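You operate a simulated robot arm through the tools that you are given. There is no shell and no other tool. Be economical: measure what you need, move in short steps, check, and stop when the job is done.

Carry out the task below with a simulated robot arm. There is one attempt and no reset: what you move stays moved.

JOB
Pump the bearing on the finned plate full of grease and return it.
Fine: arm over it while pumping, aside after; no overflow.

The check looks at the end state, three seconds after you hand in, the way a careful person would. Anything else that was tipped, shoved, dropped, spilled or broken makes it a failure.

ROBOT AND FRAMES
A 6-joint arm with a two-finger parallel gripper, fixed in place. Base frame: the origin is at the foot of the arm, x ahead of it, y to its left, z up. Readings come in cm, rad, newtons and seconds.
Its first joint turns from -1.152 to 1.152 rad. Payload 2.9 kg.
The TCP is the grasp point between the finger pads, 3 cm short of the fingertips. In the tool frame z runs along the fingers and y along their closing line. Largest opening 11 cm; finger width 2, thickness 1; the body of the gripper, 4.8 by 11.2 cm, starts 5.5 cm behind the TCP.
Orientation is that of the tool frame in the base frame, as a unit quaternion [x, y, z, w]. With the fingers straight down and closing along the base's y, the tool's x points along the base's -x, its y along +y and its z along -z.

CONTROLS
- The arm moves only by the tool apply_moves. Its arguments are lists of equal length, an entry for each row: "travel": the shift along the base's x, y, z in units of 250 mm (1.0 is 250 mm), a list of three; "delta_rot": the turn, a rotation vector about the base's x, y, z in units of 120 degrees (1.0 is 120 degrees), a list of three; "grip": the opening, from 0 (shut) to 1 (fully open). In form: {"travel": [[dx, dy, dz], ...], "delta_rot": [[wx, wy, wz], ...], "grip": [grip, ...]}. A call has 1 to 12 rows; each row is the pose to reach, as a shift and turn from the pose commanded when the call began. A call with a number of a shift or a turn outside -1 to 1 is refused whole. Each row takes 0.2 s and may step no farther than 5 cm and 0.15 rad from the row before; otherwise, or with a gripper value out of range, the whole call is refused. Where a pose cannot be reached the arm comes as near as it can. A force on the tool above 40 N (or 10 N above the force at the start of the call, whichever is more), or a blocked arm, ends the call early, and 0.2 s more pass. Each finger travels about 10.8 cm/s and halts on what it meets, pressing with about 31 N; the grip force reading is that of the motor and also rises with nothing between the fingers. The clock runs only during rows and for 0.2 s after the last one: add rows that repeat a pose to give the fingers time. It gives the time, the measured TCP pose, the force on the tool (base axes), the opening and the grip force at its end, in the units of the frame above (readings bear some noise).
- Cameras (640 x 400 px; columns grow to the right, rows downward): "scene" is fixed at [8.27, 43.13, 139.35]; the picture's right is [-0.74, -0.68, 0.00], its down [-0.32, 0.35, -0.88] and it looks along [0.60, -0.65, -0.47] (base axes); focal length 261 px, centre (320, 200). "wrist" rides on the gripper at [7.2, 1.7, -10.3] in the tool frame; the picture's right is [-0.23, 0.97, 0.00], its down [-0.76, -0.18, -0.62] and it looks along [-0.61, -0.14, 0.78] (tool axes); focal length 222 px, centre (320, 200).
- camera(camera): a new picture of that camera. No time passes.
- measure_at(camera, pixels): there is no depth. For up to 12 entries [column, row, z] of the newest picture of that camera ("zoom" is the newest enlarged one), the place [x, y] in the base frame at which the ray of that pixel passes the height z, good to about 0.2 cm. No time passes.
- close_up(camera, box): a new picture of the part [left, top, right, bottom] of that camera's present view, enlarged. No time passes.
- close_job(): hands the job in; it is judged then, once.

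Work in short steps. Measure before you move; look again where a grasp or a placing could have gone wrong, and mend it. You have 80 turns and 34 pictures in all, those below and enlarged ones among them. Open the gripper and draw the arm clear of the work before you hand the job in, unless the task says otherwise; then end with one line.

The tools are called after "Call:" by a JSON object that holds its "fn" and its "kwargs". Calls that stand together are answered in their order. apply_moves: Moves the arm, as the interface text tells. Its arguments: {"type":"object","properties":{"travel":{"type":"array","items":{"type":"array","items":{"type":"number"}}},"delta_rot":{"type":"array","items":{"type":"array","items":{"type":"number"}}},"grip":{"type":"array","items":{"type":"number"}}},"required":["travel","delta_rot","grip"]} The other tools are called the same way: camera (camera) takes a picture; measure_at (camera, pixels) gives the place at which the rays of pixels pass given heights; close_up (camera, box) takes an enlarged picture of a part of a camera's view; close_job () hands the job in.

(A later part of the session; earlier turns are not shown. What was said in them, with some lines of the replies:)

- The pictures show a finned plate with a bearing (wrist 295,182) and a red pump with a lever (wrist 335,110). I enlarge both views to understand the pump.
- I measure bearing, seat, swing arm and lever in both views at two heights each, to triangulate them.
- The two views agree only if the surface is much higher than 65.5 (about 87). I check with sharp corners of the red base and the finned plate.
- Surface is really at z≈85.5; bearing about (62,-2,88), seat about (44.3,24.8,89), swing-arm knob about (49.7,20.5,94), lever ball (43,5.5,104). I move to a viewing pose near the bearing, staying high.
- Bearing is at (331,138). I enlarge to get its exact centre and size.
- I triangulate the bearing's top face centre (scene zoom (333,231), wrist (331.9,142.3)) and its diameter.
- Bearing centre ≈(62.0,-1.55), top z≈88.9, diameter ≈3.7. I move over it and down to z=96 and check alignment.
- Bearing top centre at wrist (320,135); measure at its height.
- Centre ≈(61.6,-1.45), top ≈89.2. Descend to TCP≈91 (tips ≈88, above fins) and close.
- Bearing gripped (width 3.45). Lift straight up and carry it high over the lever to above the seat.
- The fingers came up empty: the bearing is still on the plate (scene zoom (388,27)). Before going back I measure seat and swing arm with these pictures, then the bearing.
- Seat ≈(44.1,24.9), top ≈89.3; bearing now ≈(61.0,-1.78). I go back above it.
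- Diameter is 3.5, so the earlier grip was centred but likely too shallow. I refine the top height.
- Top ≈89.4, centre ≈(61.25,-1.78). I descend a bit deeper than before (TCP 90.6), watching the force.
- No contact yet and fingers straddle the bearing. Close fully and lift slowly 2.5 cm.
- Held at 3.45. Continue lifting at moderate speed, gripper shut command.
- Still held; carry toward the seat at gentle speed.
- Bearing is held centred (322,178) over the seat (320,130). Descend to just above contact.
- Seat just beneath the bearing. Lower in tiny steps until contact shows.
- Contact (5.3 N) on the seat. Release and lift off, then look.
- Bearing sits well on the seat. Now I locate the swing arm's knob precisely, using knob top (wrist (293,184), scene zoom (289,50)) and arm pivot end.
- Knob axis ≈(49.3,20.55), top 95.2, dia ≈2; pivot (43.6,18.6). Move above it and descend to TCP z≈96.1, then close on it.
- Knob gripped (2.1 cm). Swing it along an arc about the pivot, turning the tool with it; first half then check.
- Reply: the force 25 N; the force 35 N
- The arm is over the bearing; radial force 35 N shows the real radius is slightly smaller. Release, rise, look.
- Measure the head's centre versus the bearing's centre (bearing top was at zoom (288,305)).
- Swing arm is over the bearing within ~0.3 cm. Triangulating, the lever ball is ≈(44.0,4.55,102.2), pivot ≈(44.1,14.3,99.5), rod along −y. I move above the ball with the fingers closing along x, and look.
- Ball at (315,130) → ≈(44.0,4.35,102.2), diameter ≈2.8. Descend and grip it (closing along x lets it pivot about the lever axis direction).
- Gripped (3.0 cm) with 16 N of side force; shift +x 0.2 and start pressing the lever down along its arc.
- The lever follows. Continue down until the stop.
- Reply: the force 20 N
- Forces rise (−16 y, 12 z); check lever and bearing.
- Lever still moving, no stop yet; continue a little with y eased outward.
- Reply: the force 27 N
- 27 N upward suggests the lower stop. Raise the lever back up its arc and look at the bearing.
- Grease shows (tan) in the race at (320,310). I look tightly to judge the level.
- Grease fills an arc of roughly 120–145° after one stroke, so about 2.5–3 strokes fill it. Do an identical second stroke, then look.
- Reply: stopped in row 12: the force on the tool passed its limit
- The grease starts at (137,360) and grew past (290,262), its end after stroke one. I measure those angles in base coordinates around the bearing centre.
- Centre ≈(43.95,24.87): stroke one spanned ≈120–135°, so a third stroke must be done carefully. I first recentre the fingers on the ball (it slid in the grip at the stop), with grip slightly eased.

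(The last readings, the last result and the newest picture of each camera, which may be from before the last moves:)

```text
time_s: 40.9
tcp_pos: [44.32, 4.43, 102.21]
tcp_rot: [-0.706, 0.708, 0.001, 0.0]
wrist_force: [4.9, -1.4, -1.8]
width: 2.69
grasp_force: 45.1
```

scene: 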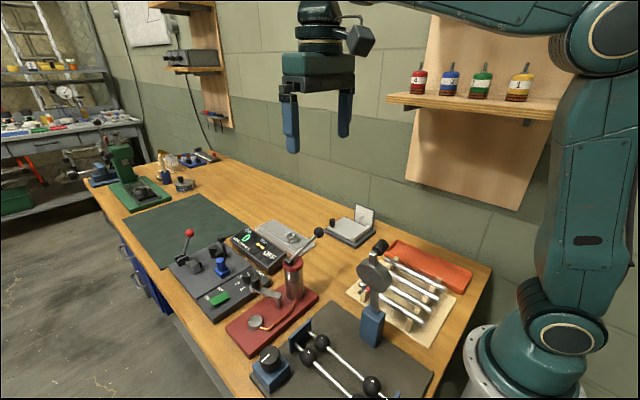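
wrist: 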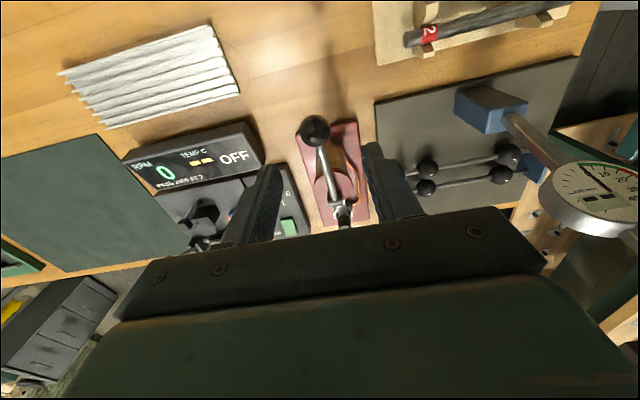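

Ball regripped at the top (2.69). Half a stroke down (3.1 cm), then look.

Call:
{"fn": "apply_moves", "kwargs": {"travel": [[0, -0.004, -0.03], [0, -0.008, -0.06], [0, -0.012, -0.092], [0, -0.014, -0.124]], "delta_rot": [[0, 0, 0], [0, 0, 0], [0, 0, 0], [0, 0, 0]], "grip": [0.2, 0.2, 0.2, 0.2]}}

Call:
{"fn": "close_up", "kwargs": {"camera": "scene", "box": [250, 302, 276, 319]}}

```text
time_s: 41.9
tcp_pos: [44.34, 4.07, 99.31]
tcp_rot: [-0.706, 0.709, 0.0, 0.001]
wrist_force: [7.2, 3.9, 13.5]
width: 2.67
grasp_force: 44.6
```

```text
16.00 times, centred on (263, 310) of scene
```

zoom: 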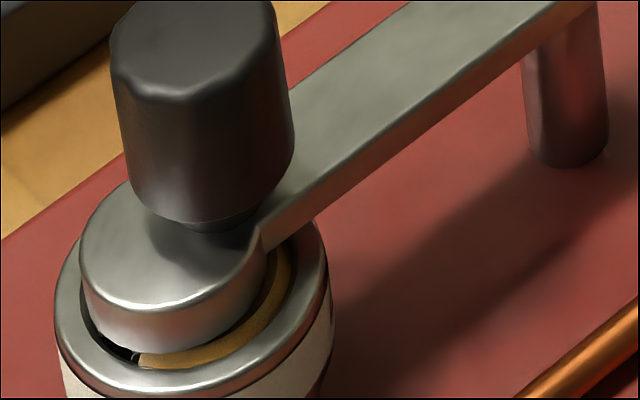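

The gap at (110,340) is still open. Continue to about 5/6 of the stroke and check the gap again.

Call:
{"fn": "apply_moves", "kwargs": {"travel": [[0, 0.001, -0.03], [0, 0.003, -0.058], [0, 0.006, -0.084]], "delta_rot": [[0, 0, 0], [0, 0, 0], [0, 0, 0]], "grip": [0.2, 0.2, 0.2]}}

Call:
{"fn": "close_up", "kwargs": {"camera": "scene", "box": [250, 302, 276, 319]}}

```text
time_s: 42.7
tcp_pos: [44.31, 4.17, 97.38]
tcp_rot: [-0.705, 0.709, 0.0, 0.001]
wrist_force: [13.9, -5.3, 13.9]
width: 2.68
grasp_force: 45.0
```

```text
16.00 times, centred on (263, 310) of scene
```

zoom: 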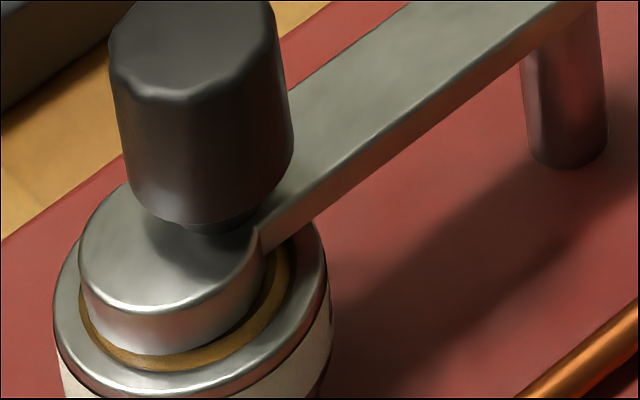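

The ring is now closed with grease and flush — full. Stop pumping: raise the lever to its rest position, release, and rise.

Call:
{"fn": "apply_moves", "kwargs": {"travel": [[0, -0.004, 0.05], [0, -0.006, 0.1], [0, -0.002, 0.15], [0, 0.007, 0.2], [0, 0.007, 0.2], [0, 0.007, 0.2], [0, 0.007, 0.2], [0, 0.007, 0.25], [0, 0.007, 0.35], [0, 0.007, 0.5]], "delta_rot": [[0, 0, 0], [0, 0, 0], [0, 0, 0], [0, 0, 0], [0, 0, 0], [0, 0, 0], [0, 0, 0], [0, 0, 0], [0, 0, 0], [0, 0, 0]], "grip": [0.2, 0.2, 0.2, 0.2, 0.3, 0.4, 0.5, 0.5, 0.5, 0.5]}}

```text
time_s: 44.9
tcp_pos: [44.14, 4.32, 109.61]
tcp_rot: [-0.706, 0.708, 0.001, 0.0]
wrist_force: [0.0, 0.3, -1.0]
width: 5.5
grasp_force: 0.0
```

Lever released at the top. Now go back over the swing-arm knob (~(44.35,24.1)), descend and grip it.

Call:
{"fn": "apply_moves", "kwargs": {"travel": [[0.002, 0.16, 0], [0.004, 0.32, 0], [0.006, 0.48, 0], [0.008, 0.64, 0], [0.008, 0.793, 0], [0.008, 0.793, -0.15], [0.008, 0.793, -0.3], [0.008, 0.793, -0.42]], "delta_rot": [[0, 0, -0.05], [0, 0, -0.1], [0, 0, -0.15], [0, 0, -0.208], [0, 0, -0.208], [0, 0, -0.208], [0, 0, -0.208], [0, 0, -0.208]], "grip": [0.5, 0.45, 0.42, 0.42, 0.42, 0.42, 0.42, 0.42]}}

```text
time_s: 46.7
tcp_pos: [44.34, 24.33, 99.14]
tcp_rot: [-0.536, 0.844, 0.001, 0.0]
wrist_force: [1.0, -0.4, -0.6]
width: 4.57
grasp_force: 0.0
```

Good position; tips at 96.1 above the knob. Shift −0.15 in y, descend to 96.2 and close on the knob.

Call:
{"fn": "apply_moves", "kwargs": {"travel": [[0, -0.006, -0.06], [0, -0.006, -0.118], [0, -0.006, -0.118], [0, -0.006, -0.118], [0, -0.006, -0.118], [0, -0.006, -0.118], [0, -0.006, -0.118]], "delta_rot": [[0, 0, 0], [0, 0, 0], [0, 0, 0], [0, 0, 0], [0, 0, 0], [0, 0, 0], [0, 0, 0]], "grip": [0.42, 0.42, 0.35, 0.28, 0.2, 0.16, 0.16]}}

```text
time_s: 48.3
tcp_pos: [44.24, 24.03, 96.27]
tcp_rot: [-0.535, 0.845, 0.001, 0.001]
wrist_force: [-1.1, 1.0, -2.0]
width: 2.09
grasp_force: 44.5
```

Knob gripped. Swing the arm back aside along the arc.

Call:
{"fn": "apply_moves", "kwargs": {"travel": [[0.0318, -0.0053, 0], [0.0626, -0.0149, 0], [0.0918, -0.0285, 0], [0.1189, -0.0459, 0], [0.1435, -0.0668, 0], [0.165, -0.0907, 0], [0.1832, -0.1174, 0], [0.1976, -0.1462, 0]], "delta_rot": [[0, 0, -0.064], [0, 0, -0.128], [0, 0, -0.192], [0, 0, -0.257], [0, 0, -0.321], [0, 0, -0.385], [0, 0, -0.449], [0, 0, -0.513]], "grip": [0.16, 0.16, 0.16, 0.16, 0.16, 0.16, 0.16, 0.16]}}

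```text
time_s: 50.1
tcp_pos: [49.41, 20.48, 96.28]
tcp_rot: [-0.028, 1.0, 0.001, -0.001]
wrist_force: [-0.4, 3.8, 4.6]
width: 2.1
grasp_force: 45.4
```

Arm is back at its original spot. Release, rise, straighten the yaw and move above the bearing.

Call:
{"fn": "apply_moves", "kwargs": {"travel": [[0, 0, 0], [0, 0, 0], [0, 0, 0], [0, 0, 0.08], [0, 0, 0.2], [0, 0, 0.33], [-0.11, 0.087, 0.33], [-0.215, 0.174, 0.33], [-0.215, 0.174, 0.33]], "delta_rot": [[0, 0, 0], [0, 0, 0], [0, 0, 0], [0, 0, 0], [0, 0, 0], [0, 0, 0], [0, 0, -0.015], [0, 0, -0.028], [0, 0, -0.028]], "grip": [0.22, 0.32, 0.42, 0.42, 0.42, 0.42, 0.48, 0.48, 0.48]}}

```text
time_s: 52.1
tcp_pos: [44.03, 24.89, 104.49]
tcp_rot: [0.0, 1.0, 0.001, 0.0]
wrist_force: [-0.1, 1.1, -0.1]
width: 5.29
grasp_force: 0.1
```

Directly above the bearing's known spot. Descend to the same height as at release (TCP ≈92.4) and close fully.

Call:
{"fn": "apply_moves", "kwargs": {"travel": [[0, -0.002, -0.16], [0, -0.002, -0.32], [0, -0.002, -0.43], [0, -0.002, -0.483], [0, -0.002, -0.483], [0, -0.002, -0.483], [0, -0.002, -0.483], [0, -0.002, -0.483], [0, -0.002, -0.483], [0, -0.002, -0.483]], "delta_rot": [[0, 0, 0], [0, 0, 0], [0, 0, 0], [0, 0, 0], [0, 0, 0], [0, 0, 0], [0, 0, 0], [0, 0, 0], [0, 0, 0], [0, 0, 0]], "grip": [0.48, 0.48, 0.48, 0.48, 0.4, 0.32, 0.2, 0.1, 0, 0]}}

```text
time_s: 54.3
tcp_pos: [43.8, 24.83, 92.47]
tcp_rot: [0.001, 1.0, 0.001, 0.001]
wrist_force: [-0.5, 0.2, 0.0]
width: 3.47
grasp_force: 31.3
```

Bearing gripped (3.47). Lift slowly straight up to about z=108.

Call:
{"fn": "apply_moves", "kwargs": {"travel": [[0, 0, 0.02], [0, 0, 0.04], [0, 0, 0.07], [0, 0, 0.12], [0, 0, 0.2], [0, 0, 0.3], [0, 0, 0.4], [0, 0, 0.5], [0, 0, 0.58], [0, 0, 0.62], [0, 0, 0.62]], "delta_rot": [[0, 0, 0], [0, 0, 0], [0, 0, 0], [0, 0, 0], [0, 0, 0], [0, 0, 0], [0, 0, 0], [0, 0, 0], [0, 0, 0], [0, 0, 0], [0, 0, 0]], "grip": [0, 0, 0, 0, 0, 0, 0, 0, 0, 0, 0]}}

```text
time_s: 56.7
tcp_pos: [43.94, 24.75, 107.88]
tcp_rot: [0.001, 1.0, 0.001, 0.001]
wrist_force: [-0.3, -1.0, -0.6]
width: 3.45
grasp_force: 31.1
```

Held. Carry back to the plate, toward (61.4,-1.6).

Call:
{"fn": "apply_moves", "kwargs": {"travel": [[0.02, -0.03, 0], [0.06, -0.095, 0], [0.12, -0.19, 0], [0.18, -0.285, 0], [0.24, -0.38, 0], [0.3, -0.475, 0], [0.36, -0.57, 0], [0.42, -0.665, 0], [0.48, -0.76, 0], [0.55, -0.86, 0], [0.61, -0.94, 0], [0.65, -0.99, 0]], "delta_rot": [[0, 0, 0], [0, 0, 0], [0, 0, 0], [0, 0, 0], [0, 0, 0], [0, 0, 0], [0, 0, 0], [0, 0, 0], [0, 0, 0], [0, 0, 0], [0, 0, 0], [0, 0, 0]], "grip": [0, 0, 0, 0, 0, 0, 0, 0, 0, 0, 0, 0]}}

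Call:
{"fn": "apply_moves", "kwargs": {"travel": [[0.025, -0.03, 0], [0.048, -0.064, 0], [0.048, -0.064, -0.1], [0.048, -0.064, -0.2], [0.048, -0.064, -0.3], [0.048, -0.064, -0.4], [0.048, -0.064, -0.5], [0.048, -0.064, -0.58], [0.048, -0.064, -0.63], [0.048, -0.064, -0.63]], "delta_rot": [[0, 0, 0], [0, 0, 0], [0, 0, 0], [0, 0, 0], [0, 0, 0], [0, 0, 0], [0, 0, 0], [0, 0, 0], [0, 0, 0], [0, 0, 0]], "grip": [0, 0, 0, 0, 0, 0, 0, 0, 0, 0]}}

```text
time_s: 59.3
tcp_pos: [60.21, -0.15, 107.85]
tcp_rot: [0.003, 1.0, 0.0, -0.001]
wrist_force: [0.4, 0.6, -0.4]
width: 3.47
grasp_force: 31.2
```

```text
time_s: 61.5
tcp_pos: [61.39, -1.75, 92.13]
tcp_rot: [0.001, 1.0, 0.001, 0.001]
wrist_force: [-0.1, -0.2, -1.1]
width: 3.47
grasp_force: 31.0
```

Expected contact at TCP ≈90.75. Lower in small steps.

Call:
{"fn": "apply_moves", "kwargs": {"travel": [[0, 0, -0.02], [0, 0, -0.04], [0, 0, -0.048], [0, 0, -0.052], [0, 0, -0.056]], "delta_rot": [[0, 0, 0], [0, 0, 0], [0, 0, 0], [0, 0, 0], [0, 0, 0]], "grip": [0, 0, 0, 0, 0]}}

```text
time_s: 62.7
tcp_pos: [61.43, -1.71, 90.77]
tcp_rot: [0.001, 1.0, 0.001, 0.001]
wrist_force: [-1.2, 1.9, 8.0]
width: 3.44
grasp_force: 31.0
```

Contact (8 N) at the expected height. Release gently, rise and draw the arm away.

Call:
{"fn": "apply_moves", "kwargs": {"travel": [[0, 0, 0], [0, 0, 0], [0, 0, 0], [0, 0, 0.04], [0, 0, 0.12], [0, 0, 0.25], [0, 0, 0.4], [0, 0, 0.55], [0, 0, 0.7], [-0.15, 0, 0.8], [-0.3, 0, 0.9], [-0.45, 0, 0.98]], "delta_rot": [[0, 0, 0], [0, 0, 0], [0, 0, 0], [0, 0, 0], [0, 0, 0], [0, 0, 0], [0, 0, 0], [0, 0, 0], [0, 0, 0], [0, 0, 0], [0, 0, 0], [0, 0, 0]], "grip": [0.36, 0.44, 0.48, 0.48, 0.48, 0.48, 0.48, 0.48, 0.48, 0.5, 0.5, 0.5]}}

Call:
{"fn": "close_up", "kwargs": {"camera": "scene", "box": [220, 210, 350, 330]}}

```text
time_s: 65.3
tcp_pos: [50.02, -1.79, 115.17]
tcp_rot: [0.002, 1.0, 0.001, 0.001]
wrist_force: [0.8, 0.5, -0.6]
width: 5.5
grasp_force: 0.1
```

```text
3.33 times, centred on (285, 270) of scene
```

zoom: 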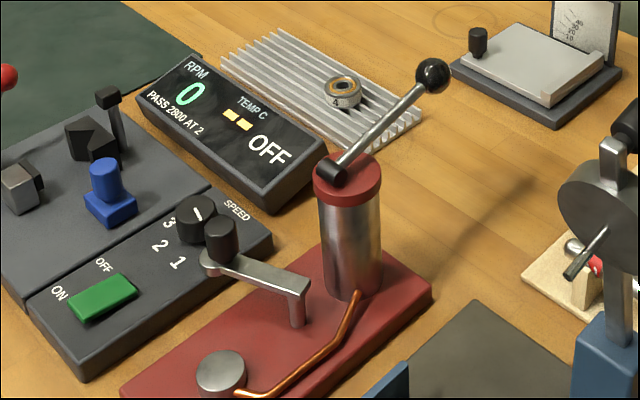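

The last picture shows the greased bearing back on the finned plate, the swing arm aside, the lever up, a clean seat and the gripper clear, so I hand in.

Call:
{"fn": "close_job", "kwargs": {}}

```text
The job is handed in.
```

I pumped the bearing full and put it back on the finned plate within about half a centimetre of where it started; the grease ring closed with no overflow visible, the swing arm is aside and the gripper is clear.
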